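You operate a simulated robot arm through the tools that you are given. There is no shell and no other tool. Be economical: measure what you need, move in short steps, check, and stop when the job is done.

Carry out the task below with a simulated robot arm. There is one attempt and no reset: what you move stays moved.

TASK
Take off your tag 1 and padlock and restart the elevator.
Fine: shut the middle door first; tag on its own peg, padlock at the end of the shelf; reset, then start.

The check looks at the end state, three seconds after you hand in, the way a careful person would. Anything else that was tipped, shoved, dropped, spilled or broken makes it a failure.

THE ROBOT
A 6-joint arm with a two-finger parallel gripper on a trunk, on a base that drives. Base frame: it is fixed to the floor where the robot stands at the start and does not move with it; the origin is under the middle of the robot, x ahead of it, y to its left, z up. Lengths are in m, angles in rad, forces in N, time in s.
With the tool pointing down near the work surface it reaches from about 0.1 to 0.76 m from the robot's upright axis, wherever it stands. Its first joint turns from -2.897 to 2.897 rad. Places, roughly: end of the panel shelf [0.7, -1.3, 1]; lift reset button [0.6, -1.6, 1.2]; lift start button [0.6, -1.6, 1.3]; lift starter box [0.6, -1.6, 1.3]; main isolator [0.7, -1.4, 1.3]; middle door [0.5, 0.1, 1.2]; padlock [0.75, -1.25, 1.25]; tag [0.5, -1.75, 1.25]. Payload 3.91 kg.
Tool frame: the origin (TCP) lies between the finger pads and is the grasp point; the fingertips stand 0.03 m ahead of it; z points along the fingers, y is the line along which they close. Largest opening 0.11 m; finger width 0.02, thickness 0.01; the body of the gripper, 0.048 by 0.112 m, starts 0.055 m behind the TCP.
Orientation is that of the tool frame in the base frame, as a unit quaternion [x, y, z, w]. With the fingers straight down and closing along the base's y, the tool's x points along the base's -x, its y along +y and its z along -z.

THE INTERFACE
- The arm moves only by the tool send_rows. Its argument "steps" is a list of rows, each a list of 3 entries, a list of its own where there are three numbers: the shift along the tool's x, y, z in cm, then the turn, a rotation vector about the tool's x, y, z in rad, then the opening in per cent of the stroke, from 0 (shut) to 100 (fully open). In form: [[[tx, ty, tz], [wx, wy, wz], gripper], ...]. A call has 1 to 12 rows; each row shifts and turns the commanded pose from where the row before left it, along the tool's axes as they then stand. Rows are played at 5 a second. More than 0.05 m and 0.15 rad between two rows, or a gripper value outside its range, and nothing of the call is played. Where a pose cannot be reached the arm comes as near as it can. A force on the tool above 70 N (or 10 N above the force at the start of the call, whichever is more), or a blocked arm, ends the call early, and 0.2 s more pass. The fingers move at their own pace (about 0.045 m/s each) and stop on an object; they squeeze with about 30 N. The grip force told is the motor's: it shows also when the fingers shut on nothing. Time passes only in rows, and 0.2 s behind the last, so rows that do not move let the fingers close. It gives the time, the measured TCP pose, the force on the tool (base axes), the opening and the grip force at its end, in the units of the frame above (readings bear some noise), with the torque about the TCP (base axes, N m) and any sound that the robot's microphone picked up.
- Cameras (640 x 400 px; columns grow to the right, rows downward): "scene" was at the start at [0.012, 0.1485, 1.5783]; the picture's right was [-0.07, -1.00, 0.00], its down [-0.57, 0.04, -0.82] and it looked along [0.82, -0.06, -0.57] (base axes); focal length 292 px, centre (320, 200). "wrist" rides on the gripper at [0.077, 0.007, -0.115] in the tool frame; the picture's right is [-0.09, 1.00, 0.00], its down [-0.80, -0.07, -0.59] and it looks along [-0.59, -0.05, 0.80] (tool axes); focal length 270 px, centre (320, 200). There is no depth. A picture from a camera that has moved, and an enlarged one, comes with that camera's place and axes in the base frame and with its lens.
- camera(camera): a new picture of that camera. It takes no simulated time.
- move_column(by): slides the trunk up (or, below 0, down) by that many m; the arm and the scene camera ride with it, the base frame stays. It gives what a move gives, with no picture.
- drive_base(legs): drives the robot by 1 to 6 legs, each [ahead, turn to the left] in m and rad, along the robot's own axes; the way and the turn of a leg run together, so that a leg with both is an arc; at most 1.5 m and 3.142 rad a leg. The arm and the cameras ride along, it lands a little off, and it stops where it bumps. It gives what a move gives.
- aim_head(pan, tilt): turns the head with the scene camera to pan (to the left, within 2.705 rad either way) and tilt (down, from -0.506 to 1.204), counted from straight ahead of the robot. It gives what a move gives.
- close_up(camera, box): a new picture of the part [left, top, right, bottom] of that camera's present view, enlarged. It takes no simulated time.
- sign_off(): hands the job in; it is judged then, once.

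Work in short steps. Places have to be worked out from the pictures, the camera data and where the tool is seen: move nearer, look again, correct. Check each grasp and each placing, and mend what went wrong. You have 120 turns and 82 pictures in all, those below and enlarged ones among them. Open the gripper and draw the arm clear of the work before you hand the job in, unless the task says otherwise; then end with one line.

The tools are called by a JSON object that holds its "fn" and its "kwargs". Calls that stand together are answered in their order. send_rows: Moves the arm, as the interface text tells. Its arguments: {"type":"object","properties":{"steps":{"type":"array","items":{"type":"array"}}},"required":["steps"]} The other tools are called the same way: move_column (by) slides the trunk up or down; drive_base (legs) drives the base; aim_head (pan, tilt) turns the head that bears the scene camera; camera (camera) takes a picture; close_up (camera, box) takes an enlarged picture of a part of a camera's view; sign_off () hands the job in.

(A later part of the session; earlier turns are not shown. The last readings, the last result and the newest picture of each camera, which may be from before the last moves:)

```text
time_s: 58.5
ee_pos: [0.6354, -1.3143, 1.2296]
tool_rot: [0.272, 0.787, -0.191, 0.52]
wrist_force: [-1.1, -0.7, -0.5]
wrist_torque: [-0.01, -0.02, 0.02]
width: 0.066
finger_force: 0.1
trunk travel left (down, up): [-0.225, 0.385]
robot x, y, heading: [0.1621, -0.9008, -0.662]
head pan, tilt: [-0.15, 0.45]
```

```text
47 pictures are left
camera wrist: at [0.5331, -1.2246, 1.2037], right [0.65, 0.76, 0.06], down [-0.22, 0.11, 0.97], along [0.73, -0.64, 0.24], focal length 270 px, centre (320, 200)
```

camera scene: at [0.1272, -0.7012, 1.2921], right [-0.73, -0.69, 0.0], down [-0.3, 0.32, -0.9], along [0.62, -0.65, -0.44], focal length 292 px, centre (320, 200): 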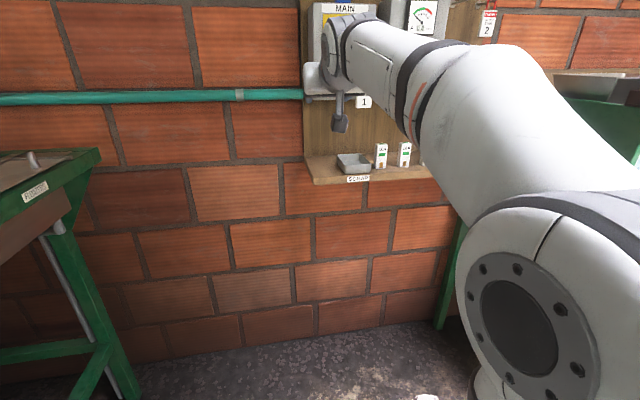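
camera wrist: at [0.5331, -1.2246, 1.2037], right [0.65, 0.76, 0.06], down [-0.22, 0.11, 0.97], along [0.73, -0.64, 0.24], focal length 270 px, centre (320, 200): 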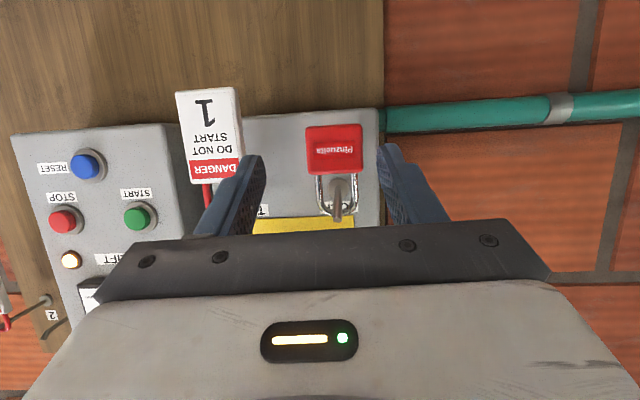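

Padlock body centre refines to ~(0.70,-1.352,1.217). I advance 6.8 cm with a 9 mm left / 11 mm down correction, then close.

{"fn": "send_rows", "kwargs": {"steps": [[[-0.53, 0.9, 0.5], [0, 0, 0], 60], [[-0.53, 0, 2], [0, 0, 0], 60], [[-0.54, 0, 2.2], [0, 0, 0], 60], [[0, 0, 2], [0, 0, 0], 60]]}}

{"fn": "camera", "kwargs": {"camera": "wrist"}}

```text
time_s: 59.5
ee_pos: [0.6938, -1.3496, 1.2184]
tool_rot: [0.272, 0.787, -0.191, 0.52]
wrist_force: [-0.3, 0.1, 0.8]
wrist_torque: [0.01, 0.02, 0.0]
width: 0.0663
finger_force: 0.0
trunk travel left (down, up): [-0.225, 0.385]
robot x, y, heading: [0.1602, -0.9029, -0.66]
head pan, tilt: [-0.15, 0.45]
```

```text
46 pictures are left
camera wrist: at [0.5922, -1.2603, 1.1923], right [0.65, 0.76, 0.06], down [-0.22, 0.11, 0.97], along [0.73, -0.64, 0.24], focal length 270 px, centre (320, 200)
```

wrist: 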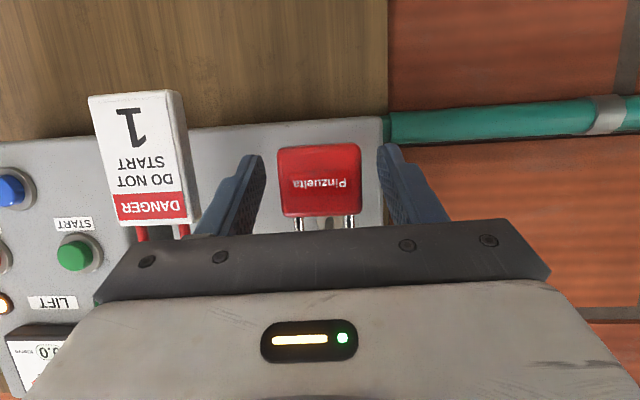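

Padlock sits centred between the fingers. Closing.

{"fn": "send_rows", "kwargs": {"steps": [[[0, 0, 0], [0, 0, 0], 20], [[0, 0, 0], [0, 0, 0], 20], [[0, 0, 0], [0, 0, 0], 20], [[0, 0, 0], [0, 0, 0], 20]]}}

{"fn": "camera", "kwargs": {"camera": "wrist"}}

```text
time_s: 60.5
ee_pos: [0.6935, -1.3499, 1.2182]
tool_rot: [0.271, 0.788, -0.191, 0.52]
wrist_force: [0.0, 0.2, -0.2]
wrist_torque: [-0.01, -0.01, 0.01]
width: 0.0416
finger_force: 29.7
trunk travel left (down, up): [-0.225, 0.385]
robot x, y, heading: [0.1603, -0.8996, -0.664]
head pan, tilt: [-0.15, 0.45]
```

```text
45 pictures are left
camera wrist: at [0.5921, -1.2603, 1.1923], right [0.65, 0.76, 0.06], down [-0.22, 0.11, 0.97], along [0.73, -0.64, 0.24], focal length 270 px, centre (320, 200)
```

wrist: 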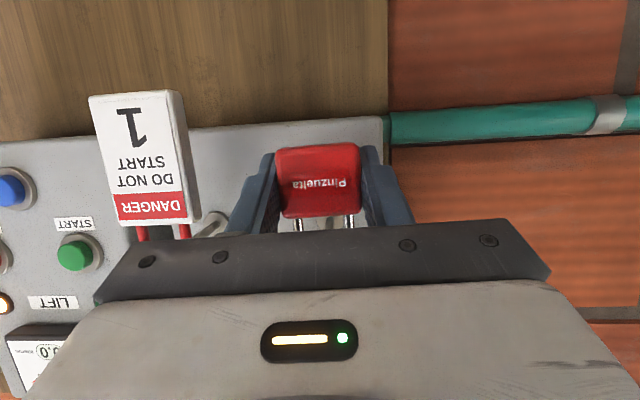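

Grip confirmed (0.042 m). Lift 8 mm and slide it straight off the peg.

{"fn": "send_rows", "kwargs": {"steps": [[[-0.74, 0, -0.31], [0, 0, 0], 20], [[0.77, 0, -1.85], [0, 0, 0], 20], [[0.77, 0, -1.85], [0, 0, 0], 20], [[0.77, 0, -1.85], [0, 0, 0], 20], [[0.77, 0, -1.85], [0, 0, 0], 20], [[0, 0, 0], [0, 0, 0], 20]]}}

{"fn": "camera", "kwargs": {"camera": "wrist"}}

{"fn": "camera", "kwargs": {"camera": "scene"}}

```text
time_s: 61.9
ee_pos: [0.631, -1.301, 1.2249]
tool_rot: [0.271, 0.787, -0.19, 0.52]
wrist_force: [-0.4, 0.4, -1.7]
wrist_torque: [0.01, 0.01, -0.02]
width: 0.0417
finger_force: 29.6
trunk travel left (down, up): [-0.225, 0.385]
robot x, y, heading: [0.1589, -0.8994, -0.663]
head pan, tilt: [-0.15, 0.45]
```

```text
44 pictures are left
camera wrist: at [0.5299, -1.2113, 1.1997], right [0.65, 0.76, 0.06], down [-0.22, 0.11, 0.97], along [0.73, -0.64, 0.24], focal length 270 px, centre (320, 200)
```

wrist: 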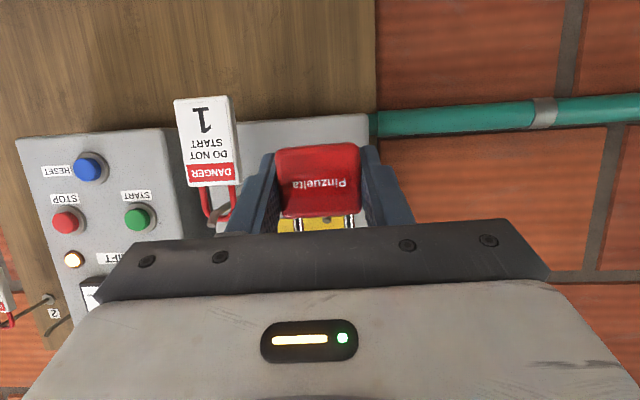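

```text
43 pictures are left
camera scene: at [0.2552, -0.801, 1.2922], right [-0.73, -0.69, 0.0], down [-0.3, 0.32, -0.9], along [0.62, -0.65, -0.44], focal length 292 px, centre (320, 200)
```

scene: 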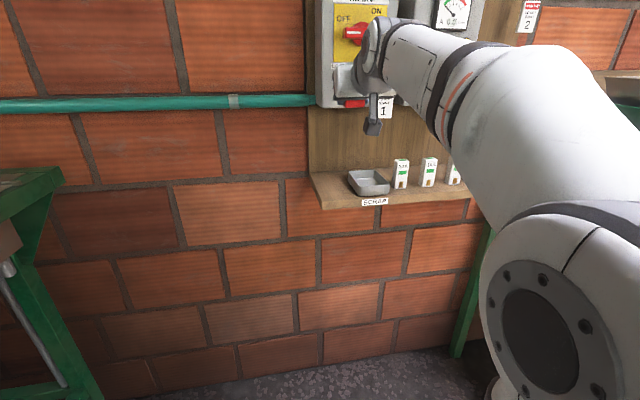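

Padlock is free. I zoom on the shelf's left end to locate it.

{"fn": "close_up", "kwargs": {"camera": "scene", "box": [290, 130, 490, 255]}}

```text
3.20 times, centred on (390, 192) of scene
camera zoom: at [0.2552, -0.801, 1.2922], right [-0.73, -0.69, 0.0], down [-0.3, 0.32, -0.9], along [0.62, -0.65, -0.44], focal length 933 px, centre (96, 224)
```

zoom: 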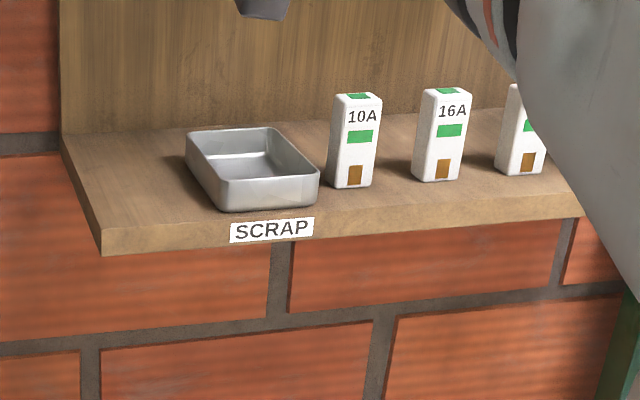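

Free strip left of the tray is ~11 cm wide, centred near (0.73,-1.36), shelf top ≈ z 0.965. I retract 6 cm, shift 1 cm left, and descend to just above shelf height.

{"fn": "send_rows", "kwargs": {"steps": [[[1.15, 0.5, -2.75], [0, 0, 0], 20], [[1.15, 0.5, -2.75], [0, 0, 0], 20], [[3.5, 0, 1.46], [0, 0, 0], 20], [[3.5, 0, 1.46], [0, 0, 0], 20], [[3.5, 0, 1.46], [0, 0, 0], 20], [[3.5, 0, 1.46], [0, 0, 0], 20], [[3.5, 0, 1.46], [0, 0, 0], 20], [[0, 0, 0], [0, 0, 0], 20]]}}

{"fn": "camera", "kwargs": {"camera": "wrist"}}

{"fn": "camera", "kwargs": {"camera": "scene"}}

```text
time_s: 63.7
ee_pos: [0.5882, -1.2581, 1.0331]
tool_rot: [0.271, 0.788, -0.19, 0.519]
wrist_force: [-0.3, 0.5, -0.4]
wrist_torque: [-0.02, 0.04, -0.01]
width: 0.0415
finger_force: 29.3
trunk travel left (down, up): [-0.225, 0.385]
robot x, y, heading: [0.1581, -0.9012, -0.664]
head pan, tilt: [-0.15, 0.45]
```

```text
41 pictures are left
camera wrist: at [0.4865, -1.1684, 1.0089], right [0.65, 0.76, 0.06], down [-0.22, 0.11, 0.97], along [0.73, -0.64, 0.23], focal length 270 px, centre (320, 200)
```

wrist: 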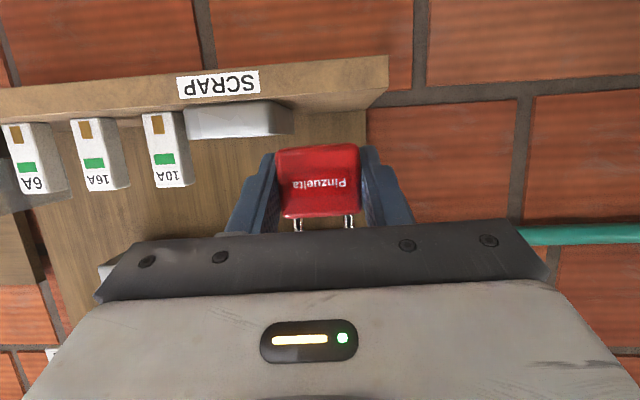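

```text
40 pictures are left
camera scene: at [0.2555, -0.8012, 1.2922], right [-0.73, -0.69, 0.0], down [-0.3, 0.32, -0.9], along [0.62, -0.65, -0.44], focal length 292 px, centre (320, 200)
```

scene: 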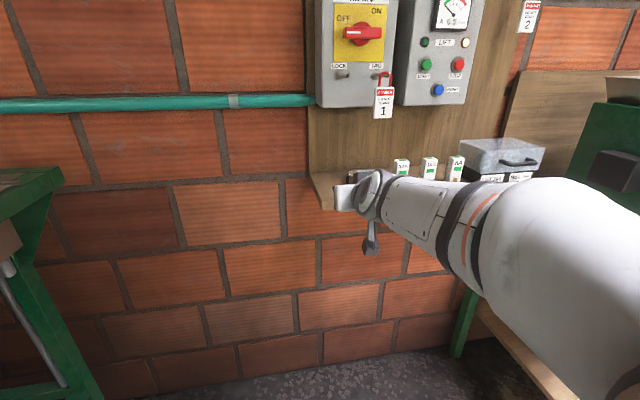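

Shelf top refined to z≈0.977, front edge f≈1.314. I shift 1.5 cm further left to keep clear of the tray and advance 16 cm over the shelf.

{"fn": "send_rows", "kwargs": {"steps": [[[0, 1.5, 0], [0, 0, 0], 20], [[-1.54, 0, 3.7], [0, 0, 0], 20], [[-1.54, 0, 3.7], [0, 0, 0], 20], [[-1.54, 0, 3.7], [0, 0, 0], 20], [[-1.54, 0, 3.7], [0, 0, 0], 20], [[0, 0, 0], [0, 0, 0], 20]]}}

{"fn": "camera", "kwargs": {"camera": "wrist"}}

{"fn": "close_up", "kwargs": {"camera": "scene", "box": [290, 130, 490, 255]}}

```text
time_s: 65.1
ee_pos: [0.7219, -1.3475, 1.0338]
tool_rot: [0.271, 0.788, -0.19, 0.52]
wrist_force: [0.6, -0.6, -0.9]
wrist_torque: [0.0, -0.03, 0.04]
width: 0.0413
finger_force: 29.8
trunk travel left (down, up): [-0.225, 0.385]
robot x, y, heading: [0.1599, -0.8986, -0.665]
head pan, tilt: [-0.15, 0.45]
```

```text
39 pictures are left
camera wrist: at [0.6202, -1.2582, 1.0101], right [0.65, 0.76, 0.06], down [-0.22, 0.11, 0.97], along [0.73, -0.64, 0.23], focal length 270 px, centre (320, 200)
```

wrist: 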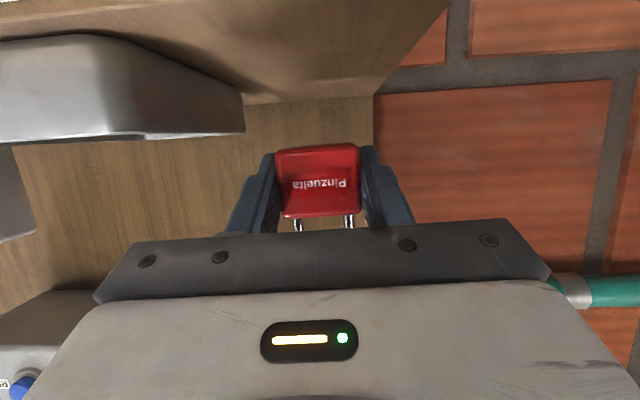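

```text
3.20 times, centred on (390, 192) of scene
camera zoom: at [0.2558, -0.8014, 1.2922], right [-0.73, -0.69, 0.0], down [-0.3, 0.32, -0.9], along [0.62, -0.65, -0.44], focal length 933 px, centre (96, 224)
```

zoom: 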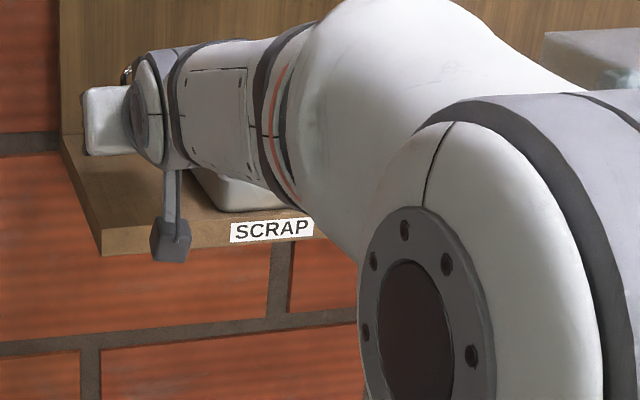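

Clear of the tray. Lower carefully: 2.5 cm, then small steps until contact.

{"fn": "send_rows", "kwargs": {"steps": [[[1.16, 0, 0.48], [0, 0, 0], 20], [[1.16, 0, 0.48], [0, 0, 0], 20], [[0.37, 0, 0.15], [0, 0, 0], 20], [[0, 0, 0], [0, 0, 0], 20]]}}

{"fn": "send_rows", "kwargs": {"steps": [[[0.37, 0, 0.15], [0, 0, 0], 20], [[0, 0, 0], [0, 0, 0], 20]]}}

{"fn": "camera", "kwargs": {"camera": "wrist"}}

```text
time_s: 66.1
ee_pos: [0.7225, -1.3455, 1.0065]
tool_rot: [0.271, 0.788, -0.19, 0.52]
wrist_force: [1.4, -0.4, -0.6]
wrist_torque: [0.0, -0.03, 0.01]
width: 0.0414
finger_force: 30.6
trunk travel left (down, up): [-0.225, 0.385]
robot x, y, heading: [0.1599, -0.8989, -0.661]
head pan, tilt: [-0.15, 0.45]
```

```text
time_s: 66.7
ee_pos: [0.7224, -1.346, 1.0022]
tool_rot: [0.271, 0.788, -0.19, 0.519]
wrist_force: [0.0, 0.1, -1.2]
wrist_torque: [0.01, 0.02, 0.0]
width: 0.0417
finger_force: 30.3
trunk travel left (down, up): [-0.225, 0.385]
robot x, y, heading: [0.1611, -0.9013, -0.663]
head pan, tilt: [-0.15, 0.45]
```

```text
37 pictures are left
camera wrist: at [0.6198, -1.257, 0.9769], right [0.65, 0.76, 0.06], down [-0.22, 0.11, 0.97], along [0.73, -0.64, 0.23], focal length 270 px, centre (320, 200)
```

wrist: 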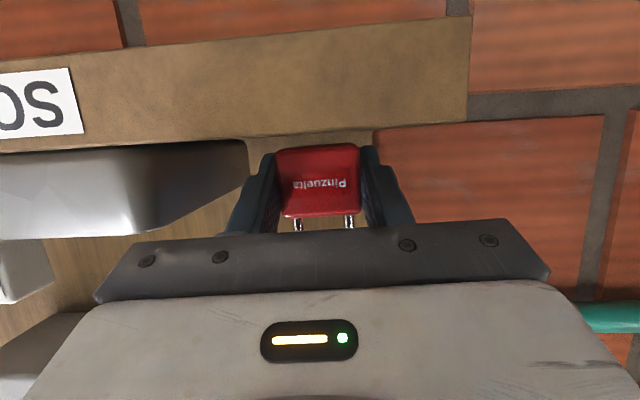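

Padlock bottom is ~5 mm above the shelf. Small further steps.

{"fn": "send_rows", "kwargs": {"steps": [[[0.28, 0, 0.12], [0, 0, 0], 20], [[0, 0, 0], [0, 0, 0], 20]]}}

{"fn": "send_rows", "kwargs": {"steps": [[[0.18, 0, 0.08], [0, 0, 0], 20], [[0, 0, 0], [0, 0, 0], 20]]}}

{"fn": "send_rows", "kwargs": {"steps": [[[0.18, 0, 0.08], [0, 0, 0], 20], [[0, 0, 0], [0, 0, 0], 20]]}}

```text
time_s: 67.3
ee_pos: [0.7241, -1.3467, 0.9996]
tool_rot: [0.271, 0.788, -0.189, 0.519]
wrist_force: [-0.2, -0.6, -1.3]
wrist_torque: [0.0, 0.01, 0.0]
width: 0.0417
finger_force: 30.1
trunk travel left (down, up): [-0.225, 0.385]
robot x, y, heading: [0.1592, -0.9, -0.661]
head pan, tilt: [-0.15, 0.45]
```

```text
time_s: 67.9
ee_pos: [0.7229, -1.3467, 0.999]
tool_rot: [0.271, 0.788, -0.189, 0.519]
wrist_force: [0.2, 0.2, -1.4]
wrist_torque: [0.02, 0.01, -0.03]
width: 0.0414
finger_force: 29.3
trunk travel left (down, up): [-0.225, 0.385]
robot x, y, heading: [0.1594, -0.8972, -0.66]
head pan, tilt: [-0.15, 0.45]
```

```text
time_s: 68.5
ee_pos: [0.7222, -1.3458, 0.9976]
tool_rot: [0.271, 0.788, -0.189, 0.519]
wrist_force: [0.7, -0.6, 0.8]
wrist_torque: [-0.01, -0.05, -0.04]
width: 0.0417
finger_force: 30.3
trunk travel left (down, up): [-0.225, 0.385]
robot x, y, heading: [0.161, -0.8997, -0.663]
head pan, tilt: [-0.15, 0.45]
```

No clear contact yet; two more tiny steps.

{"fn": "send_rows", "kwargs": {"steps": [[[0.18, 0, 0.08], [0, 0, 0], 20], [[0, 0, 0], [0, 0, 0], 20]]}}

{"fn": "send_rows", "kwargs": {"steps": [[[0.18, 0, 0.08], [0, 0, 0], 20], [[0, 0, 0], [0, 0, 0], 20]]}}

{"fn": "camera", "kwargs": {"camera": "wrist"}}

```text
time_s: 69.1
ee_pos: [0.7237, -1.3458, 0.9968]
tool_rot: [0.271, 0.788, -0.19, 0.519]
wrist_force: [2.8, -1.8, 7.3]
wrist_torque: [0.0, -0.25, -0.05]
width: 0.0417
finger_force: 30.0
trunk travel left (down, up): [-0.225, 0.385]
robot x, y, heading: [0.1622, -0.8985, -0.664]
head pan, tilt: [-0.15, 0.45]
```

```text
time_s: 69.7
ee_pos: [0.7234, -1.345, 0.9966]
tool_rot: [0.272, 0.787, -0.192, 0.52]
wrist_force: [6.1, -2.0, 18.7]
wrist_torque: [0.16, -0.49, -0.1]
width: 0.0416
finger_force: 29.6
trunk travel left (down, up): [-0.225, 0.385]
robot x, y, heading: [0.1622, -0.8987, -0.664]
head pan, tilt: [-0.15, 0.45]
```

```text
36 pictures are left
camera wrist: at [0.6205, -1.256, 0.9707], right [0.65, 0.76, 0.06], down [-0.22, 0.11, 0.97], along [0.73, -0.65, 0.24], focal length 270 px, centre (320, 200)
```

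wrist: 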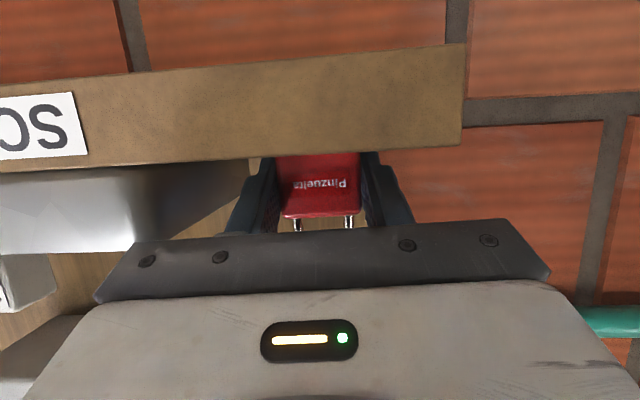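

Contact confirmed (19 N). Relax 1.5 mm, open, then check.

{"fn": "send_rows", "kwargs": {"steps": [[[-0.14, 0, -0.06], [0, 0, 0], 20], [[0, 0, 0], [0, 0, 0], 55], [[0, 0, 0], [0, 0, 0], 55], [[0, 0, 0], [0, 0, 0], 55]]}}

{"fn": "camera", "kwargs": {"camera": "wrist"}}

```text
time_s: 70.7
ee_pos: [0.7207, -1.3465, 0.9964]
tool_rot: [0.272, 0.786, -0.191, 0.521]
wrist_force: [-9.4, -17.1, 23.7]
wrist_torque: [-0.2, -0.69, -0.6]
width: 0.0505
finger_force: 0.0
trunk travel left (down, up): [-0.225, 0.385]
robot x, y, heading: [0.1604, -0.8972, -0.665]
head pan, tilt: [-0.15, 0.45]
```

```text
35 pictures are left
camera wrist: at [0.6185, -1.2572, 0.9702], right [0.65, 0.76, 0.06], down [-0.22, 0.11, 0.97], along [0.72, -0.65, 0.24], focal length 270 px, centre (320, 200)
```

wrist: 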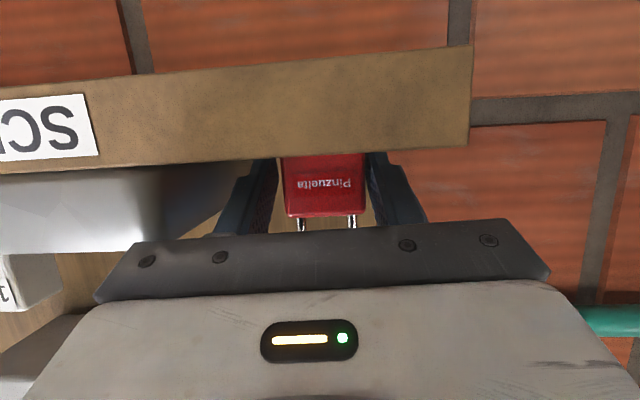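

Fingertips seem to press on the shelf (24 N up). I lift 4 mm to free them.

{"fn": "send_rows", "kwargs": {"steps": [[[-0.18, 0, -0.08], [0, 0, 0], 55], [[-0.18, 0, -0.08], [0, 0, 0], 55], [[0, 0, 0], [0, 0, 0], 55]]}}

{"fn": "camera", "kwargs": {"camera": "wrist"}}

```text
time_s: 71.5
ee_pos: [0.7219, -1.3438, 0.9968]
tool_rot: [0.27, 0.788, -0.189, 0.52]
wrist_force: [-8.2, -2.9, 10.3]
wrist_torque: [0.02, -0.27, -0.03]
width: 0.0566
finger_force: 0.1
trunk travel left (down, up): [-0.225, 0.385]
robot x, y, heading: [0.158, -0.8994, -0.665]
head pan, tilt: [-0.15, 0.45]
```

```text
34 pictures are left
camera wrist: at [0.6193, -1.2557, 0.9709], right [0.65, 0.76, 0.06], down [-0.22, 0.11, 0.97], along [0.73, -0.64, 0.24], focal length 270 px, centre (320, 200)
```

wrist: 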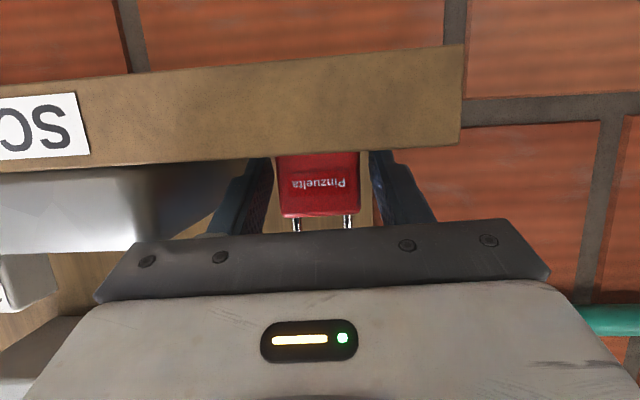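

Fingers are free of the padlock. Lift 4 mm more and draw straight back.

{"fn": "send_rows", "kwargs": {"steps": [[[-0.37, 0, -0.16], [0, 0, 0], 55], [[0, 0, 0], [0, 0, 0], 55], [[0.77, 0, -1.85], [0, 0, 0], 55], [[0.77, 0, -1.85], [0, 0, 0], 55], [[0.77, 0, -1.85], [0, 0, 0], 55], [[1.15, 0, -2.77], [0, 0, 0], 55], [[1.15, 0, -2.77], [0, 0, 0], 55], [[0, 0, 0], [0, 0, 0], 55]]}}

{"fn": "camera", "kwargs": {"camera": "wrist"}}

```text
time_s: 73.3
ee_pos: [0.6299, -1.2707, 1.0033]
tool_rot: [0.271, 0.787, -0.191, 0.52]
wrist_force: [0.2, 0.0, -0.2]
wrist_torque: [-0.02, -0.02, -0.04]
width: 0.0604
finger_force: 0.0
trunk travel left (down, up): [-0.225, 0.385]
robot x, y, heading: [0.1602, -0.9009, -0.664]
head pan, tilt: [-0.15, 0.45]
```

```text
33 pictures are left
camera wrist: at [0.528, -1.1816, 0.977], right [0.65, 0.76, 0.06], down [-0.22, 0.11, 0.97], along [0.73, -0.64, 0.24], focal length 270 px, centre (320, 200)
```

wrist: 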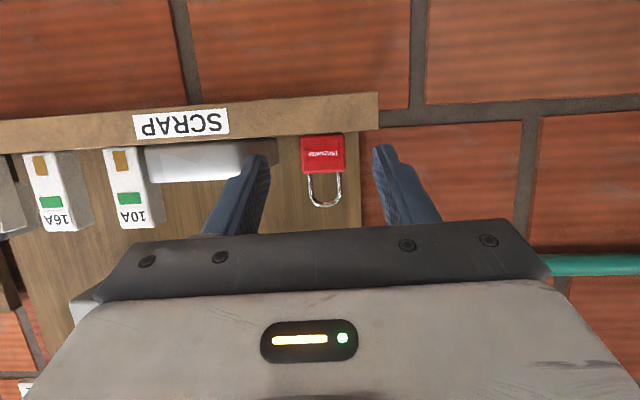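

Padlock stands upright at the shelf's end. Tag centre triangulates to (0.640,-1.422,1.199); I move to 9 cm in front of it.

{"fn": "send_rows", "kwargs": {"steps": [[[-2.97, -1.95, -1.13], [0, 0, 0], 65], [[-2.97, -1.95, -1.13], [0, 0, 0], 65], [[-2.97, -1.95, -1.13], [0, 0, 0], 65], [[-2.97, -1.95, -1.13], [0, 0, 0], 65], [[-2.97, -1.95, -1.13], [0, 0, 0], 65], [[-2.97, -1.95, -1.13], [0, 0, 0], 65], [[0, 0, 0], [0, 0, 0], 65]]}}

{"fn": "camera", "kwargs": {"camera": "wrist"}}

```text
time_s: 74.9
ee_pos: [0.5621, -1.3626, 1.1939]
tool_rot: [0.271, 0.787, -0.191, 0.52]
wrist_force: [0.2, -0.6, 0.1]
wrist_torque: [0.03, 0.03, 0.0]
width: 0.0713
finger_force: 0.1
trunk travel left (down, up): [-0.225, 0.385]
robot x, y, heading: [0.158, -0.8989, -0.663]
head pan, tilt: [-0.15, 0.45]
```

```text
32 pictures are left
camera wrist: at [0.4596, -1.2731, 1.1691], right [0.65, 0.76, 0.06], down [-0.22, 0.11, 0.97], along [0.73, -0.64, 0.24], focal length 270 px, centre (320, 200)
```

wrist: 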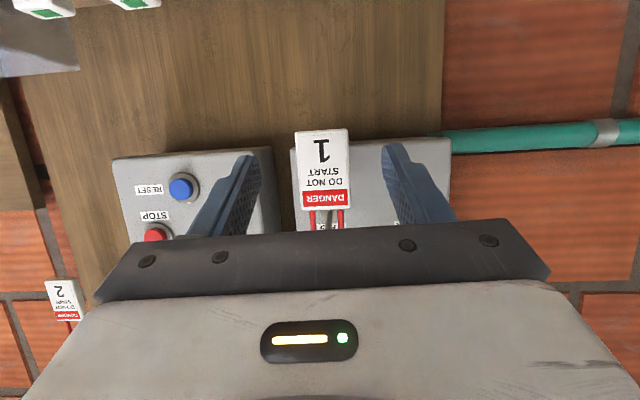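

Tag is centred between the fingers. Advance 9.2 cm, then look before closing.

{"fn": "send_rows", "kwargs": {"steps": [[[-0.88, 0, 2.12], [0, 0, 0], 65], [[-0.88, 0, 2.12], [0, 0, 0], 65], [[-0.88, 0, 2.12], [0, 0, 0], 65], [[-0.88, 0, 2.12], [0, 0, 0], 65], [[0, 0, 0], [0, 0, 0], 65]]}}

{"fn": "camera", "kwargs": {"camera": "wrist"}}

```text
time_s: 76.1
ee_pos: [0.634, -1.4211, 1.1923]
tool_rot: [0.27, 0.788, -0.19, 0.52]
wrist_force: [-0.3, 0.2, 0.4]
wrist_torque: [0.03, 0.01, -0.01]
width: 0.0714
finger_force: 0.1
trunk travel left (down, up): [-0.225, 0.385]
robot x, y, heading: [0.1623, -0.8977, -0.664]
head pan, tilt: [-0.15, 0.45]
```

```text
31 pictures are left
camera wrist: at [0.5321, -1.3312, 1.1671], right [0.65, 0.76, 0.06], down [-0.22, 0.11, 0.97], along [0.73, -0.64, 0.24], focal length 270 px, centre (320, 200)
```

wrist: 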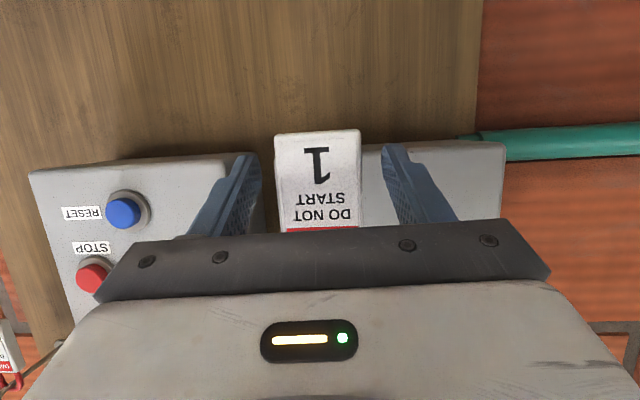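

Aligned. Close on the tag.

{"fn": "send_rows", "kwargs": {"steps": [[[0, 0, 0], [0, 0, 0], 20], [[0, 0, 0], [0, 0, 0], 20], [[0, 0, 0], [0, 0, 0], 20], [[0, 0, 0], [0, 0, 0], 20]]}}

{"fn": "camera", "kwargs": {"camera": "wrist"}}

```text
time_s: 77.1
ee_pos: [0.6336, -1.4204, 1.1926]
tool_rot: [0.271, 0.787, -0.191, 0.52]
wrist_force: [-0.1, -0.1, 0.7]
wrist_torque: [-0.05, 0.02, 0.02]
width: 0.0451
finger_force: 29.6
trunk travel left (down, up): [-0.225, 0.385]
robot x, y, heading: [0.1594, -0.8983, -0.659]
head pan, tilt: [-0.15, 0.45]
```

```text
30 pictures are left
camera wrist: at [0.5317, -1.3311, 1.1672], right [0.65, 0.76, 0.06], down [-0.22, 0.11, 0.97], along [0.73, -0.64, 0.24], focal length 270 px, centre (320, 200)
```

wrist: 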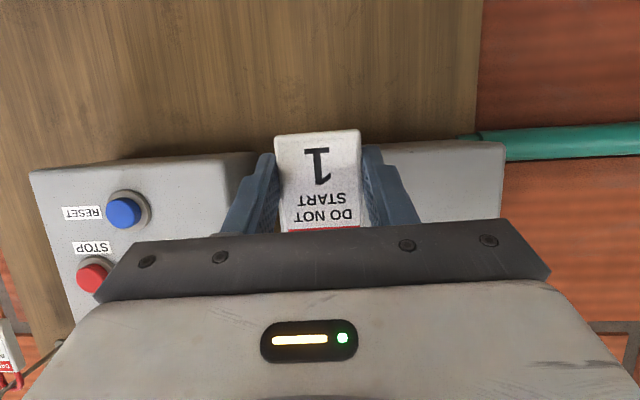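

Gripped (0.045 m). Lift 8 mm and slide off the peg.

{"fn": "send_rows", "kwargs": {"steps": [[[-0.74, 0, -0.31], [0, 0, 0], 20], [[0.77, 0, -1.85], [0, 0, 0], 20], [[0.77, 0, -1.85], [0, 0, 0], 20], [[0.77, 0, -1.85], [0, 0, 0], 20], [[0.77, 0, -1.85], [0, 0, 0], 20], [[0.77, 0, -1.85], [0, 0, 0], 20], [[0, 0, 0], [0, 0, 0], 20]]}}

{"fn": "aim_head", "kwargs": {"pan": -0.45, "tilt": 0.1}}

{"fn": "camera", "kwargs": {"camera": "scene"}}

{"fn": "camera", "kwargs": {"camera": "wrist"}}

```text
time_s: 78.7
ee_pos: [0.5565, -1.3562, 1.2013]
tool_rot: [0.271, 0.788, -0.19, 0.519]
wrist_force: [-0.5, 0.4, -0.8]
wrist_torque: [-0.01, 0.01, -0.02]
width: 0.045
finger_force: 30.3
trunk travel left (down, up): [-0.225, 0.385]
robot x, y, heading: [0.1581, -0.8989, -0.664]
head pan, tilt: [-0.15, 0.45]
```

```text
time_s: 79.5
ee_pos: [0.5564, -1.357, 1.2018]
tool_rot: [0.271, 0.787, -0.191, 0.52]
wrist_force: [-0.1, -0.8, -0.2]
wrist_torque: [0.04, 0.03, 0.0]
width: 0.045
finger_force: 29.5
trunk travel left (down, up): [-0.225, 0.385]
robot x, y, heading: [0.1602, -0.8991, -0.663]
head pan, tilt: [-0.45, 0.099]
```

```text
29 pictures are left
camera scene: at [0.2329, -0.8169, 1.3247], right [-0.9, -0.44, 0.0], down [-0.04, 0.09, -0.99], along [0.44, -0.89, -0.1], focal length 292 px, centre (320, 200)
```

scene: 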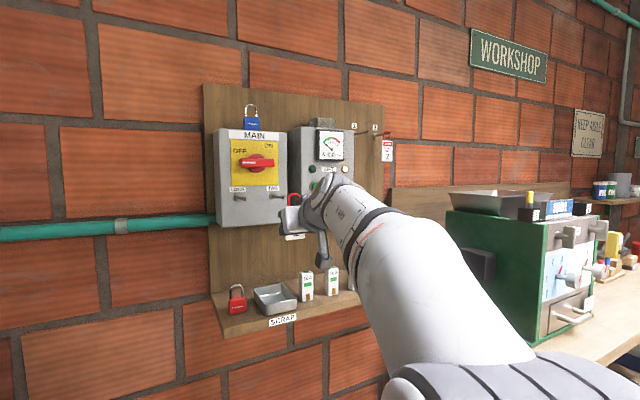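

```text
28 pictures are left
camera wrist: at [0.454, -1.2673, 1.1757], right [0.65, 0.76, 0.06], down [-0.22, 0.11, 0.97], along [0.73, -0.64, 0.24], focal length 270 px, centre (320, 200)
```

wrist: 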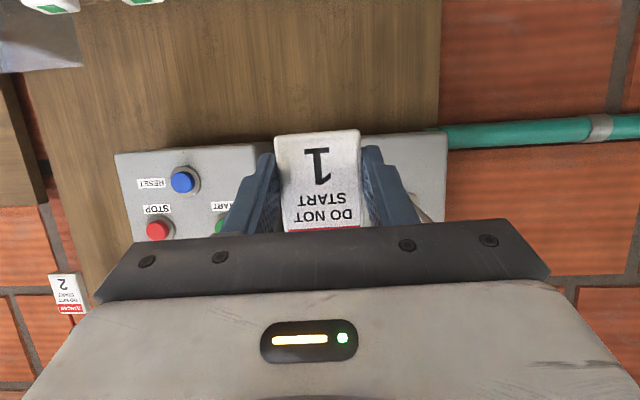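

Tag is off and held. Zoom on pegs 1 and 2.

{"fn": "close_up", "kwargs": {"camera": "scene", "box": [330, 100, 410, 180]}}

```text
5.00 times, centred on (370, 140) of scene
camera zoom: at [0.2329, -0.8169, 1.3247], right [-0.9, -0.44, 0.0], down [-0.04, 0.09, -0.99], along [0.44, -0.89, -0.1], focal length 1458 px, centre (70, 500)
```

zoom: 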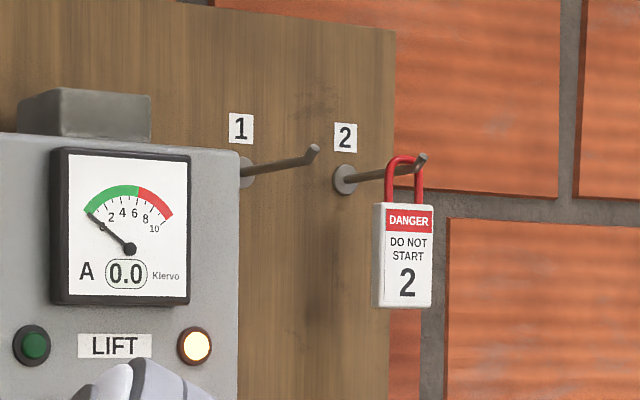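

Peg 1 (upturned tip) triangulates near f≈1.45, w≈1.05, rod z≈1.446. I raise the trunk 0.15 m and shift the arm right 24 cm and up ~4 cm, staying back from the panel.

{"fn": "move_column", "kwargs": {"by": 0.15}}

{"fn": "send_rows", "kwargs": {"steps": [[[-1.9, -4, -0.8], [0, 0, 0], 20], [[-1.9, -4, -0.8], [0, 0, 0], 20], [[0, -4, 0], [0, 0, 0], 20], [[0, -4, 0], [0, 0, 0], 20], [[0, -4, 0], [0, 0, 0], 20], [[0, -2, 0], [0, 0, 0], 20], [[0, 0, 0], [0, 0, 0], 20]]}}

{"fn": "camera", "kwargs": {"camera": "wrist"}}

```text
time_s: 81.3
ee_pos: [0.555, -1.3565, 1.3512]
tool_rot: [0.271, 0.788, -0.19, 0.519]
wrist_force: [0.2, 0.1, -0.7]
wrist_torque: [0.02, -0.01, -0.02]
width: 0.0454
finger_force: 30.3
trunk travel left (down, up): [-0.375, 0.235]
robot x, y, heading: [0.1622, -0.9006, -0.665]
head pan, tilt: [-0.45, 0.099]
```

```text
time_s: 82.9
ee_pos: [0.419, -1.5268, 1.398]
tool_rot: [0.271, 0.787, -0.191, 0.52]
wrist_force: [0.0, -0.7, 0.5]
wrist_torque: [-0.02, -0.03, -0.01]
width: 0.0453
finger_force: 30.0
trunk travel left (down, up): [-0.375, 0.235]
robot x, y, heading: [0.1605, -0.8989, -0.658]
head pan, tilt: [-0.45, 0.099]
```

```text
26 pictures are left
camera wrist: at [0.3162, -1.4379, 1.3719], right [0.65, 0.76, 0.06], down [-0.22, 0.11, 0.97], along [0.73, -0.64, 0.24], focal length 270 px, centre (320, 200)
```

wrist: 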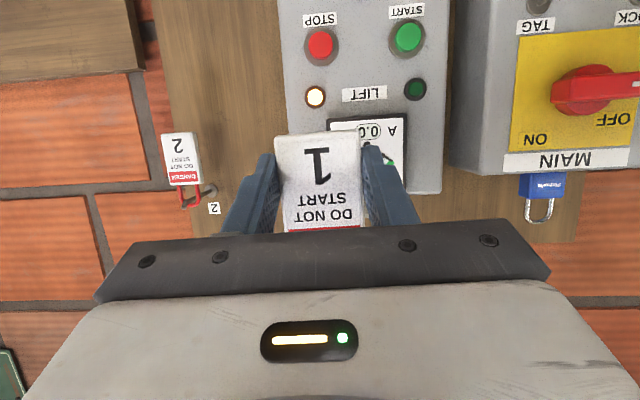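

Start button triangulates to f≈1.44, so box faces are at f≈1.45 with the LIFT box right edge at w≈1.0. I raise 7 cm so peg 1 becomes visible above the fingers, to measure it precisely.

{"fn": "send_rows", "kwargs": {"steps": [[[-3.2, 0, -1.35], [0, 0, 0], 20], [[-3.2, 0, -1.35], [0, 0, 0], 20], [[0, 0, 0], [0, 0, 0], 20]]}}

{"fn": "close_up", "kwargs": {"camera": "wrist", "box": [120, 40, 400, 215]}}

```text
time_s: 83.7
ee_pos: [0.4188, -1.5254, 1.4684]
tool_rot: [0.27, 0.787, -0.19, 0.521]
wrist_force: [0.0, -0.1, -0.1]
wrist_torque: [-0.03, 0.0, -0.02]
width: 0.045
finger_force: 30.1
trunk travel left (down, up): [-0.375, 0.235]
robot x, y, heading: [0.1578, -0.9001, -0.667]
head pan, tilt: [-0.45, 0.099]
```

```text
2.29 times, centred on (260, 128) of wrist
camera zoom: at [0.3169, -1.4358, 1.4431], right [0.65, 0.76, 0.06], down [-0.22, 0.11, 0.97], along [0.73, -0.64, 0.24], focal length 618 px, centre (457, 366)
```

zoom: 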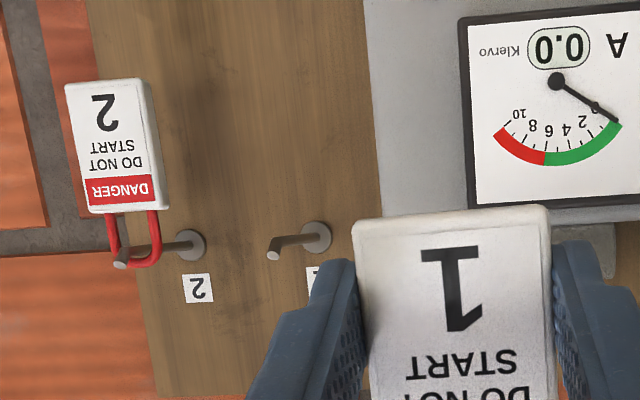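

Peg 1 measured: w≈1.057, rod z≈1.449, tip at f≈1.463. I move to w 1.056 with the loop opening at peg height, then drive 0.12 m forward.

{"fn": "send_rows", "kwargs": {"steps": [[[1.64, -2.65, 0.68], [0, 0, 0], 20], [[1.64, -2.65, 0.68], [0, 0, 0], 20], [[1.64, -2.65, 0.68], [0, 0, 0], 20], [[1.64, -2.65, 0.68], [0, 0, 0], 20], [[0, 0, 0], [0, 0, 0], 20]]}}

{"fn": "drive_base", "kwargs": {"legs": [[0.11, 0]]}}

{"fn": "camera", "kwargs": {"camera": "scene"}}

```text
time_s: 84.9
ee_pos: [0.3514, -1.6109, 1.3962]
tool_rot: [0.271, 0.787, -0.19, 0.52]
wrist_force: [-0.7, -1.1, -0.6]
wrist_torque: [0.01, 0.0, 0.05]
width: 0.0453
finger_force: 29.8
trunk travel left (down, up): [-0.375, 0.235]
robot x, y, heading: [0.1597, -0.9016, -0.664]
head pan, tilt: [-0.45, 0.099]
```

```text
time_s: 86.0
ee_pos: [0.4395, -1.6782, 1.3962]
tool_rot: [0.271, 0.788, -0.19, 0.52]
wrist_force: [0.3, 0.5, -0.9]
wrist_torque: [0.04, 0.0, -0.02]
width: 0.045
finger_force: 30.1
trunk travel left (down, up): [-0.375, 0.235]
robot x, y, heading: [0.2483, -0.9658, -0.664]
head pan, tilt: [-0.45, 0.099]
```

```text
24 pictures are left
camera scene: at [0.3197, -0.885, 1.4748], right [-0.9, -0.44, 0.0], down [-0.04, 0.09, -0.99], along [0.44, -0.89, -0.1], focal length 292 px, centre (320, 200)
```

scene: 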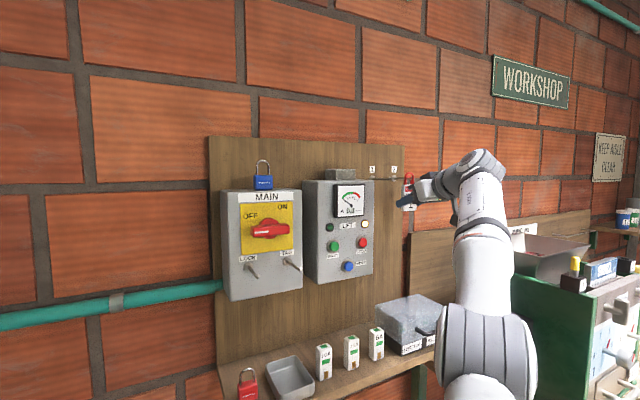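

TCP at f 1.371, w 1.058. Zoom to compare loop and peg.

{"fn": "close_up", "kwargs": {"camera": "scene", "box": [350, 150, 450, 220]}}

```text
5.71 times, centred on (400, 185) of scene
camera zoom: at [0.3197, -0.885, 1.4748], right [-0.9, -0.44, 0.0], down [-0.04, 0.09, -0.99], along [0.44, -0.89, -0.1], focal length 1666 px, centre (-137, 286)
```

zoom: 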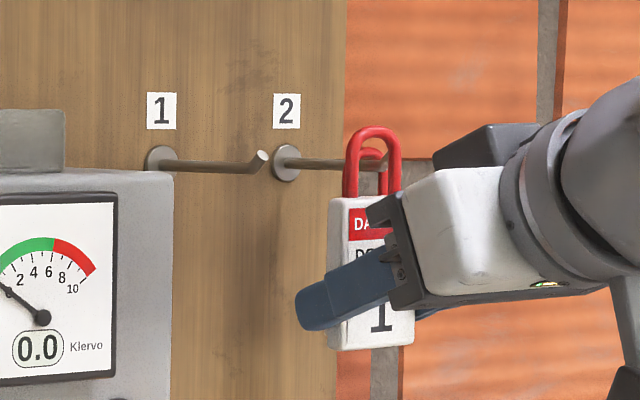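

Loop opening is at the right height (peg tip centred vertically). I shift 2 mm right and advance 7 cm, then check again.

{"fn": "send_rows", "kwargs": {"steps": [[[-0.67, -0.2, 1.62], [0, 0, 0], 20], [[-0.67, 0, 1.62], [0, 0, 0], 20], [[-0.67, 0, 1.62], [0, 0, 0], 20], [[-0.67, 0, 1.62], [0, 0, 0], 20], [[0, 0, 0], [0, 0, 0], 20]]}}

{"fn": "close_up", "kwargs": {"camera": "scene", "box": [340, 150, 440, 220]}}

```text
time_s: 87.2
ee_pos: [0.4865, -1.7059, 1.3765]
tool_rot: [0.271, 0.788, -0.19, 0.52]
wrist_force: [0.0, 0.1, -0.7]
wrist_torque: [0.0, 0.02, -0.03]
width: 0.0448
finger_force: 30.0
out of reach, approached as far as the arm can: row 2, 3, 4
trunk travel left (down, up): [-0.375, 0.235]
robot x, y, heading: [0.2481, -0.9673, -0.659]
head pan, tilt: [-0.45, 0.099]
```

```text
5.71 times, centred on (390, 185) of scene
camera zoom: at [0.3197, -0.8846, 1.4747], right [-0.9, -0.44, 0.0], down [-0.04, 0.09, -0.99], along [0.44, -0.89, -0.1], focal length 1666 px, centre (-80, 286)
```

zoom: 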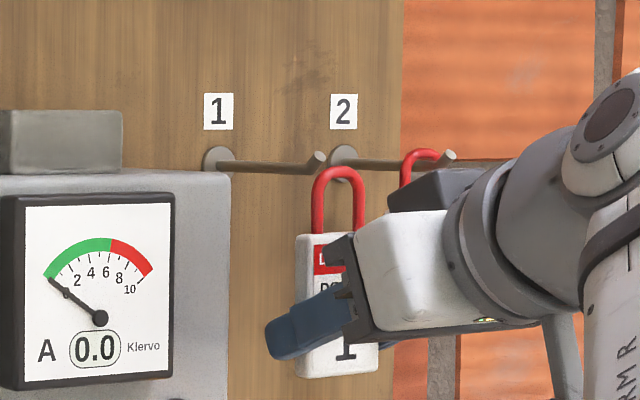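

Reach limit again. I retract, drive 0.1 m closer (a spot already used safely), and retry.

{"fn": "send_rows", "kwargs": {"steps": [[[0.67, 0, -1.62], [0, 0, 0], 20], [[0.67, 0, -1.62], [0, 0, 0], 20], [[0.67, 0, -1.62], [0, 0, 0], 20], [[0.67, 0, -1.62], [0, 0, 0], 20], [[0.77, 0, -1.85], [0, 0, 0], 20], [[0.77, 0, -1.85], [0, 0, 0], 20], [[0.77, 0, -1.85], [0, 0, 0], 20], [[0.77, 0, -1.85], [0, 0, 0], 20], [[0, 0, 0], [0, 0, 0], 20]]}}

{"fn": "drive_base", "kwargs": {"legs": [[0.1, 0]]}}

```text
time_s: 89.2
ee_pos: [0.3694, -1.656, 1.4222]
tool_rot: [0.271, 0.788, -0.189, 0.52]
wrist_force: [-0.7, 0.3, -1.0]
wrist_torque: [-0.07, 0.01, -0.04]
width: 0.045
finger_force: 30.2
out of reach, approached as far as the arm can: row 1, 2, 3, 4, 5, 6, 7, 8
trunk travel left (down, up): [-0.375, 0.235]
robot x, y, heading: [0.2529, -0.9635, -0.662]
head pan, tilt: [-0.45, 0.099]
```

```text
time_s: 90.4
ee_pos: [0.4522, -1.7204, 1.4212]
tool_rot: [0.271, 0.788, -0.19, 0.519]
wrist_force: [-0.3, 0.7, -0.3]
wrist_torque: [-0.02, 0.0, 0.01]
width: 0.0447
finger_force: 29.8
trunk travel left (down, up): [-0.375, 0.235]
robot x, y, heading: [0.3267, -1.0269, -0.663]
head pan, tilt: [-0.45, 0.099]
```

The local IK gets stuck when the arm is near full stretch. First I step back 5 cm and 2.5 cm left, to see whether the arm follows from here.

{"fn": "send_rows", "kwargs": {"steps": [[[0.96, 1.3, -2.3], [0, 0, 0], 20], [[0.96, 1.3, -2.3], [0, 0, 0], 20], [[0, 0, 0], [0, 0, 0], 20]]}}

```text
time_s: 91.2
ee_pos: [0.4236, -1.6914, 1.4449]
tool_rot: [0.271, 0.789, -0.188, 0.519]
wrist_force: [0.7, -0.5, -1.0]
wrist_torque: [-0.01, -0.02, -0.01]
width: 0.0447
finger_force: 30.5
out of reach, approached as far as the arm can: row 1, 2
trunk travel left (down, up): [-0.375, 0.235]
robot x, y, heading: [0.329, -1.0281, -0.663]
head pan, tilt: [-0.45, 0.099]
```

Still limited; I move more clearly left (8 cm) and raise the trunk slightly less; check whether it frees up.

{"fn": "send_rows", "kwargs": {"steps": [[[1, 3, -1.5], [0, 0, 0], 20], [[1, 3, -1.5], [0, 0, 0], 20], [[1, 3, -1], [0, 0, 0], 20], [[0, 3, 0], [0, 0, 0], 20], [[0, 0, 0], [0, 0, 0], 20]]}}

{"fn": "camera", "kwargs": {"camera": "scene"}}

```text
time_s: 92.4
ee_pos: [0.4499, -1.6215, 1.5025]
tool_rot: [0.271, 0.789, -0.188, 0.519]
wrist_force: [-0.5, 0.4, -1.1]
wrist_torque: [-0.02, 0.03, 0.0]
width: 0.0448
finger_force: 29.8
out of reach, approached as far as the arm can: row 1, 2, 3, 4
trunk travel left (down, up): [-0.375, 0.235]
robot x, y, heading: [0.3272, -1.0282, -0.661]
head pan, tilt: [-0.45, 0.099]
```

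```text
21 pictures are left
camera scene: at [0.4005, -0.9477, 1.4748], right [-0.9, -0.44, 0.0], down [-0.04, 0.09, -0.99], along [0.44, -0.89, -0.1], focal length 292 px, centre (320, 200)
```

scene: 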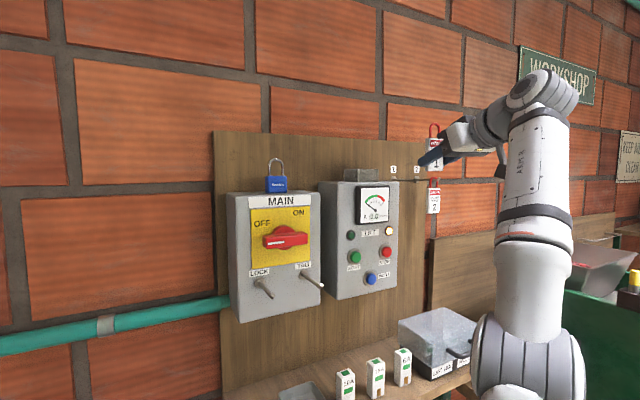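

The forearm is now almost vertical, so the wrist bend is at its limit. Raising the trunk 0.15 m and lowering the arm should relieve that.

{"fn": "move_column", "kwargs": {"by": 0.15}}

{"fn": "send_rows", "kwargs": {"steps": [[[3.2, 0, 1.35], [0, 0, 0], 20], [[3.2, 0, 1.35], [0, 0, 0], 20], [[3.2, 0, 1.35], [0, 0, 0], 20], [[3.2, 0, 1.35], [0, 0, 0], 20], [[0, 0, 0], [0, 0, 0], 20]]}}

```text
time_s: 94.2
ee_pos: [0.4494, -1.6208, 1.6529]
tool_rot: [0.27, 0.789, -0.188, 0.519]
wrist_force: [-0.3, -0.1, -0.4]
wrist_torque: [0.02, -0.03, -0.02]
width: 0.0445
finger_force: 29.9
trunk travel left (down, up): [-0.525, 0.085]
robot x, y, heading: [0.3283, -1.0277, -0.663]
head pan, tilt: [-0.45, 0.099]
```

```text
time_s: 95.4
ee_pos: [0.4347, -1.6899, 1.5971]
tool_rot: [0.27, 0.789, -0.188, 0.519]
wrist_force: [0.7, -0.3, -0.4]
wrist_torque: [-0.03, 0.01, 0.01]
width: 0.0449
finger_force: 30.2
out of reach, approached as far as the arm can: row 1, 2, 3, 4
trunk travel left (down, up): [-0.525, 0.085]
robot x, y, heading: [0.3283, -1.0315, -0.664]
head pan, tilt: [-0.45, 0.099]
```

Readings fit the arm sliding along a reach boundary. I look at the arm's shape to see which joint is at its limit.

{"fn": "aim_head", "kwargs": {"pan": -1.0, "tilt": 0.5}}

{"fn": "camera", "kwargs": {"camera": "scene"}}

```text
time_s: 96.3
ee_pos: [0.4351, -1.6899, 1.5965]
tool_rot: [0.271, 0.789, -0.188, 0.518]
wrist_force: [0.1, 0.2, 0.0]
wrist_torque: [-0.02, -0.02, -0.04]
width: 0.0449
finger_force: 30.0
trunk travel left (down, up): [-0.525, 0.085]
robot x, y, heading: [0.3277, -1.0297, -0.664]
head pan, tilt: [-1.0, 0.499]
```

```text
20 pictures are left
camera scene: at [0.3514, -0.9558, 1.5878], right [-1.0, 0.09, 0.0], down [0.04, 0.48, -0.88], along [-0.08, -0.87, -0.48], focal length 292 px, centre (320, 200)
```

scene: 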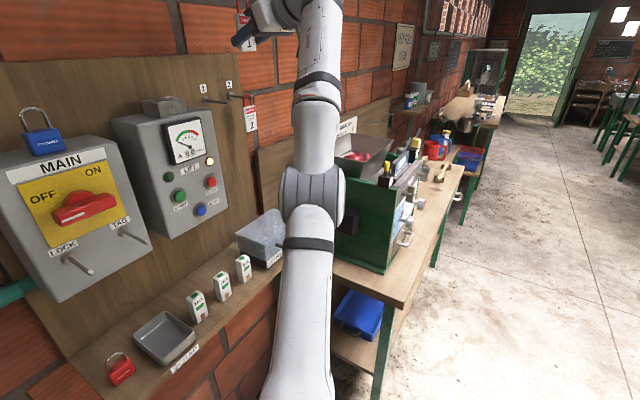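

The elbow is almost straight — it's at full stretch. I command a large move inward toward the shoulder to bend it again (high above the boxes, so safe).

{"fn": "send_rows", "kwargs": {"steps": [[[0.8, 2.06, -2.03], [0, 0, 0], 20], [[0.8, 2.06, -2.03], [0, 0, 0], 20], [[0.8, 2.06, -2.03], [0, 0, 0], 20], [[0.8, 2.06, -2.03], [0, 0, 0], 20], [[0.8, 2.06, -2.03], [0, 0, 0], 20], [[0.8, 2.06, -2.03], [0, 0, 0], 20], [[0.8, 2.06, -2.03], [0, 0, 0], 20], [[0, 0, 0], [0, 0, 0], 20]]}}

```text
time_s: 98.1
ee_pos: [0.3894, -1.5422, 1.6894]
tool_rot: [0.271, 0.789, -0.188, 0.519]
wrist_force: [-0.5, 0.0, -1.6]
wrist_torque: [0.0, -0.01, 0.01]
width: 0.045
finger_force: 30.2
out of reach, approached as far as the arm can: row 1, 2, 3, 4, 5, 6, 7
trunk travel left (down, up): [-0.525, 0.085]
robot x, y, heading: [0.3295, -1.0314, -0.659]
head pan, tilt: [-1.0, 0.499]
```

The arm still slides, suggesting the wrist bend (tool vs steep forearm) is the limit. I try pitching the tool up 0.4 rad while moving down, which lets the forearm flatten.

{"fn": "send_rows", "kwargs": {"steps": [[[0, 0, 0], [0, -0.1, 0], 20], [[0, 0, 0], [0, -0.1, 0], 20], [[0, 0, 0], [0, -0.1, 0], 20], [[0, 0, 0], [0, -0.1, 0], 20], [[2, 0, 0], [0, 0, 0], 20], [[2, 0, 0], [0, 0, 0], 20], [[0, 0, 0], [0, 0, 0], 20]]}}

{"fn": "camera", "kwargs": {"camera": "scene"}}

```text
time_s: 99.7
ee_pos: [0.3686, -1.594, 1.7364]
tool_rot: [0.229, 0.67, -0.239, 0.664]
wrist_force: [-0.4, -0.4, -0.5]
wrist_torque: [0.01, 0.01, 0.0]
width: 0.045
finger_force: 30.3
out of reach, approached as far as the arm can: row 1, 2, 3, 4, 5, 6
trunk travel left (down, up): [-0.525, 0.085]
robot x, y, heading: [0.3267, -1.028, -0.662]
head pan, tilt: [-1.0, 0.499]
```

```text
19 pictures are left
camera scene: at [0.3512, -0.9557, 1.5877], right [-1.0, 0.09, 0.0], down [0.04, 0.48, -0.88], along [-0.08, -0.87, -0.48], focal length 292 px, centre (320, 200)
```

scene: 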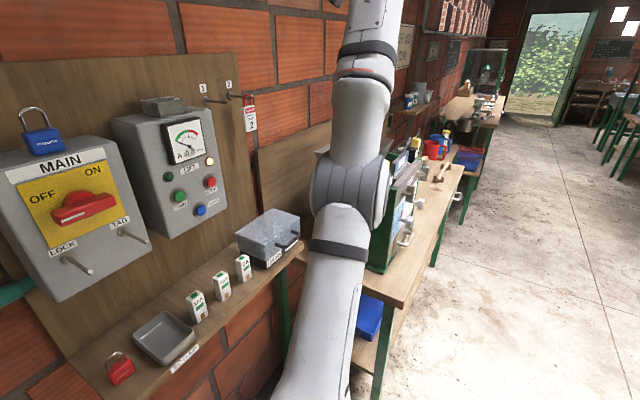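

The elbow seems pinned slightly past straight. I'll go to open floor, reach fully outward and downward to bring it back through straight, then retract. First drive away from the panel and turn right.

{"fn": "drive_base", "kwargs": {"legs": [[-0.35, 0], [0, -0.9]]}}

{"fn": "send_rows", "kwargs": {"steps": [[[0, -3.7, 3.3], [0, 0, 0], 20], [[0, -3.7, 3.3], [0, 0, 0], 20], [[0, -3.7, 3.3], [0, 0, 0], 20], [[0, -3.7, 3.3], [0, 0, 0], 20], [[0, -3.7, 3.3], [0, 0, 0], 20], [[0, -3.7, 3.3], [0, 0, 0], 20], [[0, -3.7, 3.3], [0, 0, 0], 20], [[0, -3.7, 3.3], [0, 0, 0], 20], [[0, -3.7, 3.3], [0, 0, 0], 20], [[0, -3.7, 3.3], [0, 0, 0], 20], [[0, -3.7, 3.3], [0, 0, 0], 20], [[0, -3.7, 3.3], [0, 0, 0], 20]]}}

```text
time_s: 103.4
ee_pos: [-0.1662, -1.3369, 1.7408]
tool_rot: [0.38, 0.597, -0.391, 0.589]
wrist_force: [-0.4, -0.3, -0.7]
wrist_torque: [-0.03, -0.01, -0.03]
width: 0.0449
finger_force: 30.0
trunk travel left (down, up): [-0.525, 0.085]
robot x, y, heading: [0.0551, -0.8193, -1.084]
head pan, tilt: [-1.0, 0.499]
stopped in leg 2: the robot was blocked; the commanded pose is now the measured one
```

```text
time_s: 106.0
ee_pos: [-0.2227, -1.571, 1.5293]
tool_rot: [0.378, 0.598, -0.391, 0.589]
wrist_force: [-0.3, 0.7, 0.1]
wrist_torque: [0.03, 0.0, -0.04]
width: 0.0449
finger_force: 29.7
out of reach, approached as far as the arm can: row 1, 2, 3, 4, 5, 6, 7, 8, 9, 10, 11, 12
trunk travel left (down, up): [-0.525, 0.085]
robot x, y, heading: [0.0537, -0.8201, -1.084]
head pan, tilt: [-1.0, 0.499]
```

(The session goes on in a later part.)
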